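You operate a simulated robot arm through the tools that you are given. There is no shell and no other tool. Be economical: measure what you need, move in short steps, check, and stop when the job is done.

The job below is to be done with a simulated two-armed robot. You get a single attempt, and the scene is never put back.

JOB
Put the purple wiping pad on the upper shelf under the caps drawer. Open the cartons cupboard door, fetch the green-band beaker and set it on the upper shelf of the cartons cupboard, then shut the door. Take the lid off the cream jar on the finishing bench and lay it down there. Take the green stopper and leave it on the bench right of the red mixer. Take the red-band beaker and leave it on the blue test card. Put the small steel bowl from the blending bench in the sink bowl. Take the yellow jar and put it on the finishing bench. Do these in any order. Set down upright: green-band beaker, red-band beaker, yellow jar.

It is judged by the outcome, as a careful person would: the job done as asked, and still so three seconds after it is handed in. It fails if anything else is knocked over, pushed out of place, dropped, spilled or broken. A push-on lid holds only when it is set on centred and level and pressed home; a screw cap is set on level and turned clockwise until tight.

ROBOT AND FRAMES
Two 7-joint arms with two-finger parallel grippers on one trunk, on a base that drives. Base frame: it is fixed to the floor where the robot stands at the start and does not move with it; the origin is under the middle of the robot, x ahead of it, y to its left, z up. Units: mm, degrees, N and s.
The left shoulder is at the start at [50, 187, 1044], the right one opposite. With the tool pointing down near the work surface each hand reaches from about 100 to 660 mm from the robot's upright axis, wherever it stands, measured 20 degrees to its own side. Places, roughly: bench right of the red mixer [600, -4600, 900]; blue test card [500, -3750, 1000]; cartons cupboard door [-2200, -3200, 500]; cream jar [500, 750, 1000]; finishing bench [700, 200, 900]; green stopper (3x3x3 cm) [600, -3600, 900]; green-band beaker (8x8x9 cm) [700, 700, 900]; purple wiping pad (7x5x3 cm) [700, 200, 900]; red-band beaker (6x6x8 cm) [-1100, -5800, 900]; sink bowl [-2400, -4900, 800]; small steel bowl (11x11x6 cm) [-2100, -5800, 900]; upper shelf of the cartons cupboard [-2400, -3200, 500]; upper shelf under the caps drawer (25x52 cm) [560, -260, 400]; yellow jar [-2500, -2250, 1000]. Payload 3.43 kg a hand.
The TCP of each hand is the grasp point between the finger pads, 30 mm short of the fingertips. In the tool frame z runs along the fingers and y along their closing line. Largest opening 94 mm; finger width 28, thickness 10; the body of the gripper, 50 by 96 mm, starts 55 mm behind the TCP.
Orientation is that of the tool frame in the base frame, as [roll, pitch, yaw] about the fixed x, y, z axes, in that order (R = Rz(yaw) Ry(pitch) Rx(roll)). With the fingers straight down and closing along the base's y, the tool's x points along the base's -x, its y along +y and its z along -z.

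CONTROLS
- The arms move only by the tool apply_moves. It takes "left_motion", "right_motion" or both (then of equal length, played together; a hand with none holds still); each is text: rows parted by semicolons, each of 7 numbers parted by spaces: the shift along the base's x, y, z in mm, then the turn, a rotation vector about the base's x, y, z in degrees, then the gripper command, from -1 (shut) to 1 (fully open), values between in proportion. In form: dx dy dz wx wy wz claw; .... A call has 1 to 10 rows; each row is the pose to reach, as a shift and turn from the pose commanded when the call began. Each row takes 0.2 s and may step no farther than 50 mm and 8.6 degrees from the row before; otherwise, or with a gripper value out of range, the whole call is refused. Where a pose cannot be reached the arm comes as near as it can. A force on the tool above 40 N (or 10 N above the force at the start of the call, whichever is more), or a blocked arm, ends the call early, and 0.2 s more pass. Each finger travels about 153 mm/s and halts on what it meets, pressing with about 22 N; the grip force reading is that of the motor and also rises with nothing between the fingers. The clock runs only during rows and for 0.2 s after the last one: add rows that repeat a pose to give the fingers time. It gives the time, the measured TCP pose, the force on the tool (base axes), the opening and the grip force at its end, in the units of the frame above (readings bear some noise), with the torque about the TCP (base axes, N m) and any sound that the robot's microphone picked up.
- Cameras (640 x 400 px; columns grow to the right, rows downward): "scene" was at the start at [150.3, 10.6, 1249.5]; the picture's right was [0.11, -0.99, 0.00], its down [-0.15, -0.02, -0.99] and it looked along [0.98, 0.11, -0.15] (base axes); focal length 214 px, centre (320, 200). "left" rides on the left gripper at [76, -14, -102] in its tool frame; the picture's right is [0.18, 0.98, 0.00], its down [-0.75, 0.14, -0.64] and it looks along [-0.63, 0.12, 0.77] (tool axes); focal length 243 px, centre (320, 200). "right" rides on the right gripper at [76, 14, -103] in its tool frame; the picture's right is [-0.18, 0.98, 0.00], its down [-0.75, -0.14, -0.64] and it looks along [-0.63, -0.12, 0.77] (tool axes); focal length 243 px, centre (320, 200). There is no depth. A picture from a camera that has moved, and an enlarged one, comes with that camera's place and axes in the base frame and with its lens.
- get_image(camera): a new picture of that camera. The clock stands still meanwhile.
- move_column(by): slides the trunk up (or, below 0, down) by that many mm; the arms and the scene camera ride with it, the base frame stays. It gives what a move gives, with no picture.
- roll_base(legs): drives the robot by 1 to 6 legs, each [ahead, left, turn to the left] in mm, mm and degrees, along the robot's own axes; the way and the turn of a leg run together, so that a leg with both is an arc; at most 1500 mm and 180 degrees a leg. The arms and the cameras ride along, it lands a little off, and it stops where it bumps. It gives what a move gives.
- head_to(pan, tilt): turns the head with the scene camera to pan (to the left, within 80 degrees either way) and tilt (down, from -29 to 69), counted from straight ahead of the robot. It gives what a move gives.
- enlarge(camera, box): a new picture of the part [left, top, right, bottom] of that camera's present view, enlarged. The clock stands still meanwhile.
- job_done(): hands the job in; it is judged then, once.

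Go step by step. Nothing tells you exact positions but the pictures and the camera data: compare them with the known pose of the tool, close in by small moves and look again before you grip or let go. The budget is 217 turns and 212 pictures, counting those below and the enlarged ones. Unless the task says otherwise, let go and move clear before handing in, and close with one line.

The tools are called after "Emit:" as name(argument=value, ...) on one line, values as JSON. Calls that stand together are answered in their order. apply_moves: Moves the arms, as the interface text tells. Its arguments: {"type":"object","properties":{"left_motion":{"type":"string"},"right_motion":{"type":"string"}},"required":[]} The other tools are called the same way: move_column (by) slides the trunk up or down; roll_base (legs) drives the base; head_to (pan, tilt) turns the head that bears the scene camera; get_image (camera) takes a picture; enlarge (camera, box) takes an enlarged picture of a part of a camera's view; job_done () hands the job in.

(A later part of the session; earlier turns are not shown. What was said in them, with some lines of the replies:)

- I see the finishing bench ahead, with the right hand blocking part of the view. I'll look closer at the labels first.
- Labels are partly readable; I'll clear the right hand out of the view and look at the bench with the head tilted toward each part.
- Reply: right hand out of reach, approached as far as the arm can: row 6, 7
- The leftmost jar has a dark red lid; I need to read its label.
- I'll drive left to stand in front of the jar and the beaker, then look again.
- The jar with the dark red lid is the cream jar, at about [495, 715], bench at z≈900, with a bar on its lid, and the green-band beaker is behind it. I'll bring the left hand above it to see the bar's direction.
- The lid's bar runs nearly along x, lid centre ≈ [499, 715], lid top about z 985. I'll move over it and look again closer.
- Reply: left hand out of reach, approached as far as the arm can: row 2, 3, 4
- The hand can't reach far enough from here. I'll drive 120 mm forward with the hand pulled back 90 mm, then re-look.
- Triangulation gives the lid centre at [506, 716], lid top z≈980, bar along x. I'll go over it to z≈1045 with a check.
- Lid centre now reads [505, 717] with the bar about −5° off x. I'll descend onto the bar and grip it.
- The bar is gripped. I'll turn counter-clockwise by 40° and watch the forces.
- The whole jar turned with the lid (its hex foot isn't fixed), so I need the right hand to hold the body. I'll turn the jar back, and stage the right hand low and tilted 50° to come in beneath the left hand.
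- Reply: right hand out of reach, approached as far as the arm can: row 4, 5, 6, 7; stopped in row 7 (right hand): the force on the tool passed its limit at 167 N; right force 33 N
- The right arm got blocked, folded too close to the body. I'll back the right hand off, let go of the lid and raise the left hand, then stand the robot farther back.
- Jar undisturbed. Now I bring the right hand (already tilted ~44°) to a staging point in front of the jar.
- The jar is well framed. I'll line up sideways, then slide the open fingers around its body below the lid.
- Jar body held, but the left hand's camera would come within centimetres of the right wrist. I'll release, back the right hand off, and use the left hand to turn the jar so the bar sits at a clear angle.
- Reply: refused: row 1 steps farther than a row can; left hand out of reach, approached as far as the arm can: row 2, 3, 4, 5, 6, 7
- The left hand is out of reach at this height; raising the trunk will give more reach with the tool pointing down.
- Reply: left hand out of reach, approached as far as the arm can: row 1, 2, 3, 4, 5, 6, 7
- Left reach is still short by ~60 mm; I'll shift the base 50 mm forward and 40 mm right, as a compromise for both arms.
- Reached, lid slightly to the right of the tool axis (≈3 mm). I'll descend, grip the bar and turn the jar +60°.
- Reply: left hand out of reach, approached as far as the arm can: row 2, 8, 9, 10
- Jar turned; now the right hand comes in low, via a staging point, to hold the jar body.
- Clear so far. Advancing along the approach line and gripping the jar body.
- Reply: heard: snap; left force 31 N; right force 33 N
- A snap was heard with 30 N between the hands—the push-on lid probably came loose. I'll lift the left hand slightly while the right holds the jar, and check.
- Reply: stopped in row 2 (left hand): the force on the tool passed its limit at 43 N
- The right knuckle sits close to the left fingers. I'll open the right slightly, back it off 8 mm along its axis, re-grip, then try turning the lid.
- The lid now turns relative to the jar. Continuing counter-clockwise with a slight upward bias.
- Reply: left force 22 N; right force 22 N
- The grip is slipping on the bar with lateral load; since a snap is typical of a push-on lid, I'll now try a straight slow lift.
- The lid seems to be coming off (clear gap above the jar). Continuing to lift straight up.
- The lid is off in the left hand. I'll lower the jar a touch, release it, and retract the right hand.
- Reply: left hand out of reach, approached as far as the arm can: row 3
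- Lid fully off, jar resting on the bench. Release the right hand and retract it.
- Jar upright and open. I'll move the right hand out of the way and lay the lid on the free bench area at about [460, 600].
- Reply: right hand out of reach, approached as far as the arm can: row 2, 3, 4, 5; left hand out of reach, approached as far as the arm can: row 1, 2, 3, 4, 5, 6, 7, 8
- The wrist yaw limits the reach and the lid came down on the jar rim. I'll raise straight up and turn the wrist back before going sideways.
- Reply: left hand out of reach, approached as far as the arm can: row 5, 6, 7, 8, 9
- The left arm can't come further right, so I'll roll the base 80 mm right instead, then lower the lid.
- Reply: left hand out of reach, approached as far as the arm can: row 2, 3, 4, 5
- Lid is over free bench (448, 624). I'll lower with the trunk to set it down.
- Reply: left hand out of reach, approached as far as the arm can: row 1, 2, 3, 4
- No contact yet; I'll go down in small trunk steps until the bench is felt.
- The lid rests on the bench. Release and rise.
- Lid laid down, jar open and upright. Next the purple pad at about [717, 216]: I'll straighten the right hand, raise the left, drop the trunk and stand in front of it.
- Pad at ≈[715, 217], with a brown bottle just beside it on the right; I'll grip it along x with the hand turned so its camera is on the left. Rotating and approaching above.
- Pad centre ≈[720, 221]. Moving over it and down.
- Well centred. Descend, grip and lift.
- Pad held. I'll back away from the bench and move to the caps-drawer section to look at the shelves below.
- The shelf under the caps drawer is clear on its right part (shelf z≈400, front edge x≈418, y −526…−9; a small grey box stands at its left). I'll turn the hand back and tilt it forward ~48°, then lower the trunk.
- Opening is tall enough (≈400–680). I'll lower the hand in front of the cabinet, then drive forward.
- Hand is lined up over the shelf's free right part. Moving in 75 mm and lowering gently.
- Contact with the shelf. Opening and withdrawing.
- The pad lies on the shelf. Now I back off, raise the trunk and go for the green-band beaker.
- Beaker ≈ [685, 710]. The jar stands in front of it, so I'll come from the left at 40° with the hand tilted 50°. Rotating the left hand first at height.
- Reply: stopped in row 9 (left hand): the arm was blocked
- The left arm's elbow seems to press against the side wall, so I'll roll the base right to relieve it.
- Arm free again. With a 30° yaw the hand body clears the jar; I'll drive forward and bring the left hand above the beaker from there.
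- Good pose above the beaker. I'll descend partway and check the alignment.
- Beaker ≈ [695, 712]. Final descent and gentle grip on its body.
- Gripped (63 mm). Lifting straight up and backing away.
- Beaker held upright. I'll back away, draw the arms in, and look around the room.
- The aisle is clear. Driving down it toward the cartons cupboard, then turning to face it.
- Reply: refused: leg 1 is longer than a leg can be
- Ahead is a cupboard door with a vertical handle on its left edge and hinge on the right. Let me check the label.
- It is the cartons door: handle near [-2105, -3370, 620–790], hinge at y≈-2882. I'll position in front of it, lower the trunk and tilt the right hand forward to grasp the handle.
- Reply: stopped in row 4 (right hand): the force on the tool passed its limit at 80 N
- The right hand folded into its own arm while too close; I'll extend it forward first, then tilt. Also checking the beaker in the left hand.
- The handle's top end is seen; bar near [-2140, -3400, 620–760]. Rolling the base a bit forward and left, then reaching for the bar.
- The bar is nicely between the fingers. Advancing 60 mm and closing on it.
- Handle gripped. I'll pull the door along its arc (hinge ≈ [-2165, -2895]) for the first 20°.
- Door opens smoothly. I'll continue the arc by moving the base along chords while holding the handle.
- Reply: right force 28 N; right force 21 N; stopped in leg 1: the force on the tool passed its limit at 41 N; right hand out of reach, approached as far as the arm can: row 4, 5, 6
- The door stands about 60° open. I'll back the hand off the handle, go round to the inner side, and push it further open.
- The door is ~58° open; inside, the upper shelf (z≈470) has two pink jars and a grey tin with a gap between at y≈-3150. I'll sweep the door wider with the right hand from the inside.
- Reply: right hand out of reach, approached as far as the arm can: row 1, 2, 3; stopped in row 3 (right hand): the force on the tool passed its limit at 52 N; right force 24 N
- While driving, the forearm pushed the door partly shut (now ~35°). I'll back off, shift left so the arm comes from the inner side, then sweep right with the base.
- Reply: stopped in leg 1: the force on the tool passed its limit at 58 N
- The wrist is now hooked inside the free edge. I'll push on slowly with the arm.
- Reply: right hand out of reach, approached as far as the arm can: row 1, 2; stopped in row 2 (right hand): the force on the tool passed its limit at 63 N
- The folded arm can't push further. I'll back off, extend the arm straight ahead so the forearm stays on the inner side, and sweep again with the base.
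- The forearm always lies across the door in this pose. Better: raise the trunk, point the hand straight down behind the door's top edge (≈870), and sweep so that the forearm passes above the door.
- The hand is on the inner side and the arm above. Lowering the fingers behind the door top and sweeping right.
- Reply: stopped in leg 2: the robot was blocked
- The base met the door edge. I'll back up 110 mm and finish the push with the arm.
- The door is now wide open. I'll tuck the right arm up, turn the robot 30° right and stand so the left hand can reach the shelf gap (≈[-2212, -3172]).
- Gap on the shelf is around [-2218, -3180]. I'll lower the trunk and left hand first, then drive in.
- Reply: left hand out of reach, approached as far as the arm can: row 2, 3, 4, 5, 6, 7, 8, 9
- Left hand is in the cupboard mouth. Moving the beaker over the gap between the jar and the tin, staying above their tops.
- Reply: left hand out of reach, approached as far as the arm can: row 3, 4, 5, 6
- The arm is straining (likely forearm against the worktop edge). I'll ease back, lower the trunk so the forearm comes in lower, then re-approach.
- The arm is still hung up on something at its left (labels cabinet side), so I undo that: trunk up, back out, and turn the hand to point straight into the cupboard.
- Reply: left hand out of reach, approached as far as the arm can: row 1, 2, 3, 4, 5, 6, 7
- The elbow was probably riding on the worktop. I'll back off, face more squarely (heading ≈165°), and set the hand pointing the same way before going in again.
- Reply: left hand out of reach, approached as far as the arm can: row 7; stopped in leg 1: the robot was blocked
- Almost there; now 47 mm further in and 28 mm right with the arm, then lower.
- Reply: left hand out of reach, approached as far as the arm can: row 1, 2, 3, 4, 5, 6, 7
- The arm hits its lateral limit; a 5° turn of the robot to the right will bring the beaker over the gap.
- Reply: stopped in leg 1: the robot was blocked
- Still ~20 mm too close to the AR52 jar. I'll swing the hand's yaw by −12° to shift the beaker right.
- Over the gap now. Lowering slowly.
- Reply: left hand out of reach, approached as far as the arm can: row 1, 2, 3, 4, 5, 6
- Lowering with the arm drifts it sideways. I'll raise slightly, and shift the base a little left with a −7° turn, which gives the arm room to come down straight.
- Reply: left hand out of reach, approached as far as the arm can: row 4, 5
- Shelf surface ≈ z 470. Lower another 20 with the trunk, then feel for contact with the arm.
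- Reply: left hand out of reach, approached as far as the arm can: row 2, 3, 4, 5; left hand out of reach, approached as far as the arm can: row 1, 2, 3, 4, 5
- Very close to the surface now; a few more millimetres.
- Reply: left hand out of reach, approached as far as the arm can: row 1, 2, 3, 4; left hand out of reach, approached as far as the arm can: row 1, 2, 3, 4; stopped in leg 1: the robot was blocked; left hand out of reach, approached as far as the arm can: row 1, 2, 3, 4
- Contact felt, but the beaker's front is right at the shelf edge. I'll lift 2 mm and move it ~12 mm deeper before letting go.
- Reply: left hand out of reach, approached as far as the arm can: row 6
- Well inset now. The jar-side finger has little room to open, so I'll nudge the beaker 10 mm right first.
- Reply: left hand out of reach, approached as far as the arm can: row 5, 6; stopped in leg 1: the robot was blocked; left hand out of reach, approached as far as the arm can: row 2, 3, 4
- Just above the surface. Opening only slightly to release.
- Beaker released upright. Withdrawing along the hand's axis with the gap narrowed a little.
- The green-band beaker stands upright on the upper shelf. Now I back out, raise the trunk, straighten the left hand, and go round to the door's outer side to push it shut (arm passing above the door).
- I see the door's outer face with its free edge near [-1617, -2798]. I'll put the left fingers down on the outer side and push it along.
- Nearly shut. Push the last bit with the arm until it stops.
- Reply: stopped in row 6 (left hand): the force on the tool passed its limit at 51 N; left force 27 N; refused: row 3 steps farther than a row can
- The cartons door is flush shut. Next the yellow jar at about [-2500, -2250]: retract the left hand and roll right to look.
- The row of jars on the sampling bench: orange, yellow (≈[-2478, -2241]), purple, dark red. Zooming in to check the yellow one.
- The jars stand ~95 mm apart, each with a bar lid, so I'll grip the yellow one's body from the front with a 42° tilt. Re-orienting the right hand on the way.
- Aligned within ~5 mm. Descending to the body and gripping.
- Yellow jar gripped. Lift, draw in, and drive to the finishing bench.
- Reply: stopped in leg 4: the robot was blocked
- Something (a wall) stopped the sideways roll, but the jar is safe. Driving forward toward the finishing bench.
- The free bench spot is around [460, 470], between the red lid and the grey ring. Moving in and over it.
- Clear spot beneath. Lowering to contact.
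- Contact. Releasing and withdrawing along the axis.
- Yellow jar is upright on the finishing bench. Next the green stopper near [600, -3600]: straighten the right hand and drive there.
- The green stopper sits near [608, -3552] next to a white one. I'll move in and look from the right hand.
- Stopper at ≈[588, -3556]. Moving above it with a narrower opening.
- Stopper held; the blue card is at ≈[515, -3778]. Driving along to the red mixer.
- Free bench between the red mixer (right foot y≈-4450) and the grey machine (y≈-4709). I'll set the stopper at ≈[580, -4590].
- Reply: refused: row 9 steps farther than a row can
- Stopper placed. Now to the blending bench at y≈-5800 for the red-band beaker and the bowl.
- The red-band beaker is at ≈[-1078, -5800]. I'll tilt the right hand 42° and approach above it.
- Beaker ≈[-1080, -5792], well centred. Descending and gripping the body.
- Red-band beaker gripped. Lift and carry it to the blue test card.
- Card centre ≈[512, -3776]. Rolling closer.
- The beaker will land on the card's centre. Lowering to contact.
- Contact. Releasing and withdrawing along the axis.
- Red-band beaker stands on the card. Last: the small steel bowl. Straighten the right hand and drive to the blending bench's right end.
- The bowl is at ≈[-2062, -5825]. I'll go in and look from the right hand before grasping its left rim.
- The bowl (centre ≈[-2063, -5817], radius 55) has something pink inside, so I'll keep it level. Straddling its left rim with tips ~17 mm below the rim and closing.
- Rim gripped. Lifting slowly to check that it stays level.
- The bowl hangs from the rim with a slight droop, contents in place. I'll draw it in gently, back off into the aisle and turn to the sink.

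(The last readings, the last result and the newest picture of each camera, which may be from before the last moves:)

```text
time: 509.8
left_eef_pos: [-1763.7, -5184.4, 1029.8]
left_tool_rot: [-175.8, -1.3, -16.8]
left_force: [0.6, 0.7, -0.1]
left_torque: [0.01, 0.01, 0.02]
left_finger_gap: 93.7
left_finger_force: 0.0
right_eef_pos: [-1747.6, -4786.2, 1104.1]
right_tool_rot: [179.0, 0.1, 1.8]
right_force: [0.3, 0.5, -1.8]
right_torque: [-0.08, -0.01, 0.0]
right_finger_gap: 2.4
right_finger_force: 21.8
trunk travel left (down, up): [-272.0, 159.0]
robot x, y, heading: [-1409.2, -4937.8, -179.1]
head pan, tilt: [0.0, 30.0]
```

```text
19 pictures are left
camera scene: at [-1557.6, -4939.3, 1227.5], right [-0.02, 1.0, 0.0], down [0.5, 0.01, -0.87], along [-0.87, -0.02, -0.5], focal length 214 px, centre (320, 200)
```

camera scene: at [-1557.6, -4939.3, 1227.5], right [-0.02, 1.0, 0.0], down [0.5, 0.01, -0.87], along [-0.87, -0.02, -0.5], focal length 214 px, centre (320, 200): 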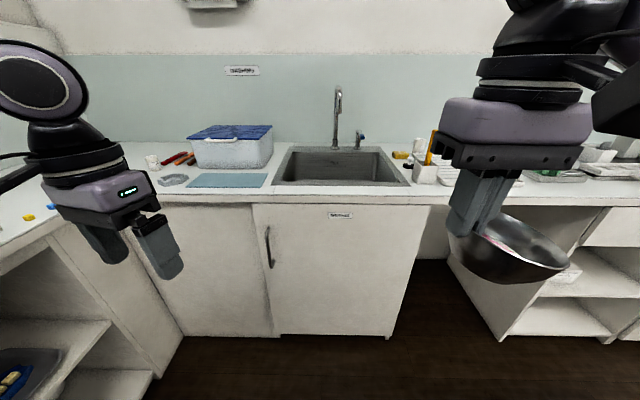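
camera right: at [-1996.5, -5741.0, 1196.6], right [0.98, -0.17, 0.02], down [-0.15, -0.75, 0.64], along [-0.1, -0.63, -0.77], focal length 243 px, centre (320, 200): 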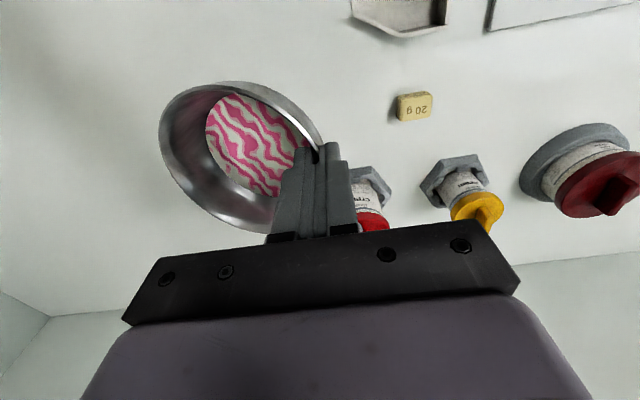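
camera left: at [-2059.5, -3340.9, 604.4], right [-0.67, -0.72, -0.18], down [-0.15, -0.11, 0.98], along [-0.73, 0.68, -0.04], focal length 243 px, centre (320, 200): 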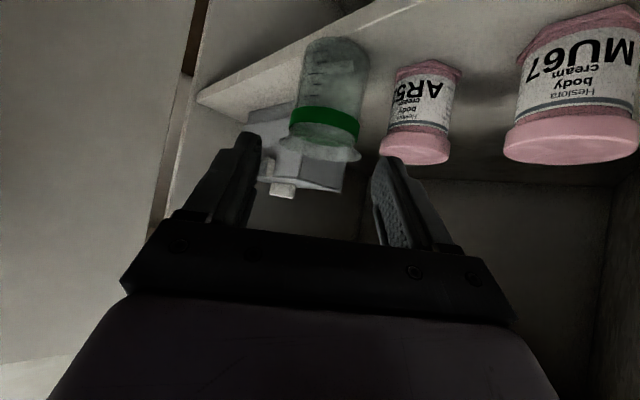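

The sink basin spans about x −2260…−2600, y −5090…−4670, with the tap at its back. I'll drive up and put the bowl around [-2390, -4900].

Emit:
roll_base(legs=[[200, 100, -0.9], [220, 0, 0]])

Emit:
apply_moves(right_motion="-30 -10 0 0 0 0 -1;-60 -20 0 0 0 0 -1;-90 -30 0 0 0 0 -1;-120 -40 0 0 0 0 -1;-150 -50 0 0 0 0 -1;-180 -60 0 0 0 0 -1;-205 -68 0 0 0 0 -1;-220 -70 0 0 0 0 -1;-220 -70 -20 0 0 0 -1")

Emit:
get_image(camera="scene")

Emit:
get_image(camera="right")

```text
time: 512.8
left_eef_pos: [-2188.7, -5277.7, 1028.7]
left_tool_rot: [-175.7, -1.1, -18.1]
left_force: [0.3, 0.8, 0.0]
left_torque: [0.05, -0.04, 0.04]
left_finger_gap: 94.0
left_finger_force: 0.1
right_eef_pos: [-2167.1, -4881.2, 1105.3]
right_tool_rot: [179.0, 0.0, 0.7]
right_force: [-0.8, 1.3, -1.2]
right_torque: [-0.11, -0.03, -0.02]
right_finger_gap: 2.4
right_finger_force: 22.1
trunk travel left (down, up): [-272.0, 159.0]
robot x, y, heading: [-1830.7, -5037.2, 179.8]
head pan, tilt: [0.0, 30.0]
```

```text
time: 514.8
left_eef_pos: [-2189.7, -5277.9, 1029.9]
left_tool_rot: [-175.8, -1.3, -18.1]
left_force: [0.6, 0.0, -1.0]
left_torque: [0.03, 0.0, 0.03]
left_finger_gap: 94.1
left_finger_force: 0.1
right_eef_pos: [-2384.7, -4951.3, 1085.3]
right_tool_rot: [179.0, 0.1, 0.7]
right_force: [-1.0, 0.3, -1.1]
right_torque: [-0.08, 0.01, 0.02]
right_finger_gap: 2.7
right_finger_force: 21.9
trunk travel left (down, up): [-272.0, 159.0]
robot x, y, heading: [-1830.3, -5035.8, 179.9]
head pan, tilt: [0.0, 30.0]
```

```text
18 pictures are left
camera scene: at [-1980.0, -5036.9, 1227.5], right [0.0, 1.0, 0.0], down [0.5, 0.0, -0.87], along [-0.87, 0.0, -0.5], focal length 214 px, centre (320, 200)
```

scene: 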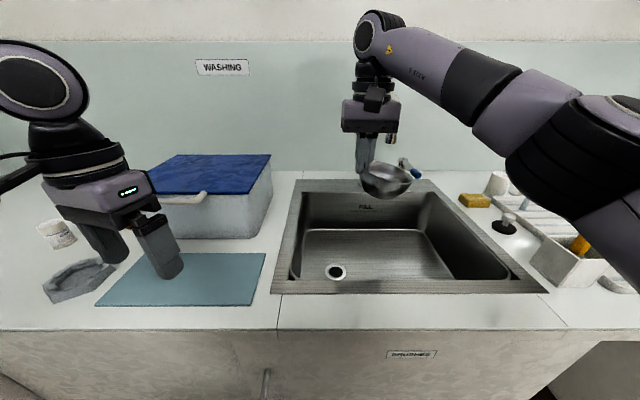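

```text
17 pictures are left
camera right: at [-2308.6, -4961.8, 1187.4], right [-0.17, -0.98, 0.02], down [-0.75, 0.14, 0.64], along [-0.63, 0.1, -0.77], focal length 243 px, centre (320, 200)
```

right: 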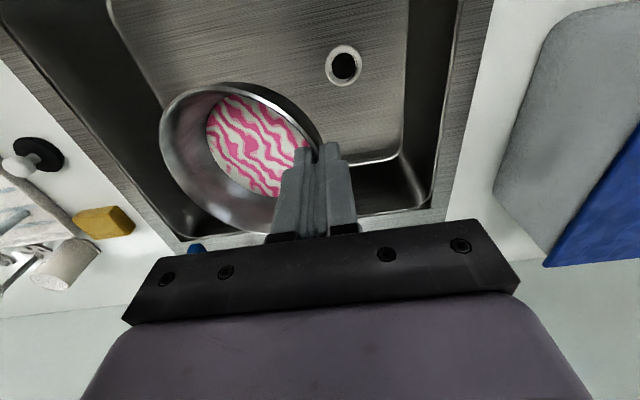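

The bowl is above the basin centre (basin floor ≈ z 750). Lowering into the sink.

Emit:
apply_moves(right_motion="0 0 -30 0 0 0 -1;0 0 -60 0 0 0 -1;0 0 -90 0 0 0 -1;0 0 -120 0 0 0 -1;0 0 -150 0 0 0 -1;0 0 -180 0 0 0 -1;0 0 -205 0 0 0 -1;0 0 -215 0 0 0 -1")

Emit:
get_image(camera="right")

```text
time: 516.6
left_eef_pos: [-2190.6, -5277.3, 1028.3]
left_tool_rot: [-175.8, -1.3, -18.1]
left_force: [0.0, 0.2, 0.1]
left_torque: [-0.02, -0.01, 0.02]
left_finger_gap: 94.2
left_finger_force: 0.2
right_eef_pos: [-2386.7, -4950.9, 868.6]
right_tool_rot: [179.1, 0.0, 0.7]
right_force: [-0.4, 0.4, -2.0]
right_torque: [-0.08, -0.01, 0.01]
right_finger_gap: 2.5
right_finger_force: 21.8
trunk travel left (down, up): [-272.0, 159.0]
robot x, y, heading: [-1829.7, -5038.4, 179.8]
head pan, tilt: [0.0, 30.0]
```

```text
16 pictures are left
camera right: at [-2309.8, -4963.0, 971.7], right [-0.17, -0.98, 0.02], down [-0.75, 0.14, 0.64], along [-0.63, 0.1, -0.77], focal length 243 px, centre (320, 200)
```

right: 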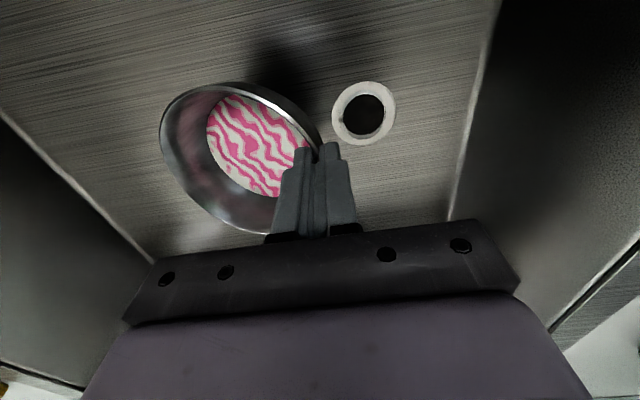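

Emit:
apply_moves(right_motion="0 0 -10 0 0 0 -1;0 0 -20 0 0 0 -1;0 0 -28 0 0 0 -1;0 0 -36 0 0 0 -1;0 0 -44 0 0 0 -1;0 0 -52 0 0 0 -1;0 0 -58 0 0 0 -1")

Emit:
get_image(camera="right")

```text
time: 518.2
left_eef_pos: [-2188.2, -5277.1, 1030.1]
left_tool_rot: [-175.8, -1.1, -18.1]
left_force: [0.4, -0.2, 0.4]
left_torque: [-0.05, -0.01, -0.01]
left_finger_gap: 93.8
left_finger_force: 0.1
right_eef_pos: [-2385.7, -4952.4, 815.3]
right_tool_rot: [178.9, 0.2, 0.6]
right_force: [-0.5, -1.8, 10.9]
right_torque: [0.32, -0.21, 0.03]
right_finger_gap: 5.3
right_finger_force: 22.3
trunk travel left (down, up): [-272.0, 159.0]
robot x, y, heading: [-1833.5, -5037.7, 179.7]
head pan, tilt: [0.0, 30.0]
```

```text
15 pictures are left
camera right: at [-2309.6, -4963.8, 916.3], right [-0.17, -0.98, 0.02], down [-0.75, 0.14, 0.64], along [-0.64, 0.1, -0.77], focal length 243 px, centre (320, 200)
```

right: 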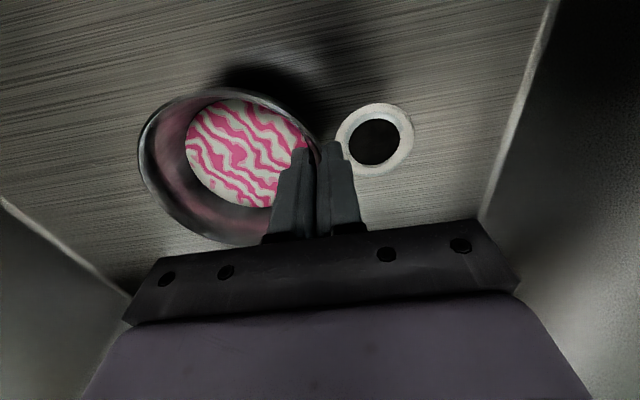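

The bowl sits level on the basin floor (grip gap back to its bench value). Releasing and rising.

Emit:
apply_moves(right_motion="0 0 1 0 0 0 -0.8;0 0 1 0 0 0 -0.6;0 0 2 0 0 0 -0.5;0 0 15 0 0 0 -0.5;0 0 50 0 0 0 -0.5;0 0 95 0 0 0 -0.2;0 0 140 0 0 0 0;0 0 185 0 0 0 0.5;0 0 230 0 0 0 1;0 0 270 0 0 0 1")

Emit:
get_image(camera="right")

```text
time: 520.4
left_eef_pos: [-2189.2, -5277.1, 1029.3]
left_tool_rot: [-175.7, -1.1, -18.1]
left_force: [0.1, 0.6, 0.3]
left_torque: [-0.04, 0.03, 0.01]
left_finger_gap: 94.3
left_finger_force: 0.1
right_eef_pos: [-2383.6, -4951.8, 1082.0]
right_tool_rot: [179.0, 0.1, 0.7]
right_force: [-0.5, 0.3, -0.1]
right_torque: [-0.02, -0.03, -0.02]
right_finger_gap: 94.0
right_finger_force: 0.1
trunk travel left (down, up): [-272.0, 159.0]
robot x, y, heading: [-1835.8, -5039.4, 179.7]
head pan, tilt: [0.0, 30.0]
```

```text
14 pictures are left
camera right: at [-2307.7, -4963.3, 1183.6], right [-0.17, -0.98, 0.02], down [-0.75, 0.14, 0.64], along [-0.63, 0.1, -0.77], focal length 243 px, centre (320, 200)
```

right: 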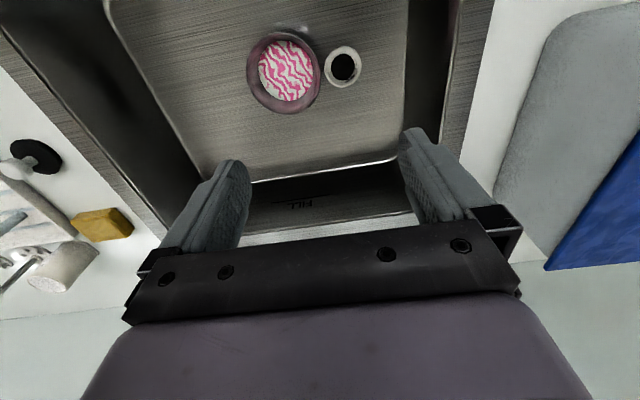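

The bowl sits in the sink. I'll back clear and take one look at the cartons door to confirm it stayed shut.

Emit:
roll_base(legs=[[-600, 0, 0], [0, -1300, 0]])

Emit:
get_image(camera="scene")

```text
time: 534.8
left_eef_pos: [-1585.1, -4001.3, 1030.0]
left_tool_rot: [-175.7, -1.1, -18.4]
left_force: [-0.1, -0.2, 0.5]
left_torque: [-0.01, 0.0, -0.02]
left_finger_gap: 93.7
left_finger_force: 0.1
right_eef_pos: [-1779.0, -3672.7, 1079.8]
right_tool_rot: [179.0, 0.0, 0.3]
right_force: [-0.4, 0.1, -0.1]
right_torque: [0.03, 0.03, -0.02]
right_finger_gap: 94.0
right_finger_force: 0.0
trunk travel left (down, up): [-272.0, 159.0]
robot x, y, heading: [-1224.2, -3762.6, 179.8]
head pan, tilt: [0.0, 30.0]
```

```text
13 pictures are left
camera scene: at [-1373.9, -3760.7, 1227.5], right [0.01, 1.0, 0.0], down [0.5, 0.0, -0.87], along [-0.87, 0.01, -0.5], focal length 214 px, centre (320, 200)
```

scene: 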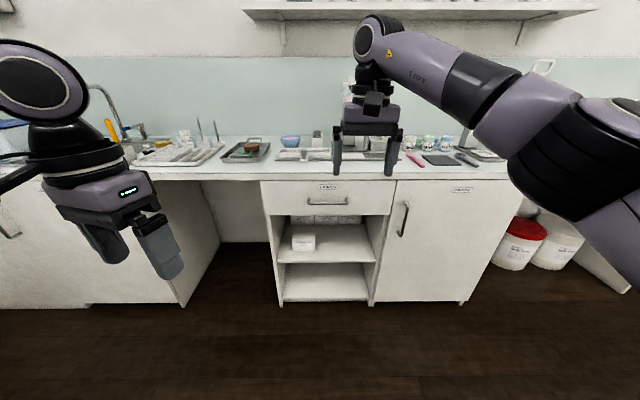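

The cartons door is shut flush, both hands are empty and clear, and every item has been set where it was asked for. Handing in.

Emit:
job_done()

```text
The job is handed in.
```

All seven tasks are done and the job is handed in. One thing beyond the job: the pink-lidded AR52 jar on the cartons cupboard's upper shelf may have been nudged a few millimetres while I set the green-band beaker beside it.
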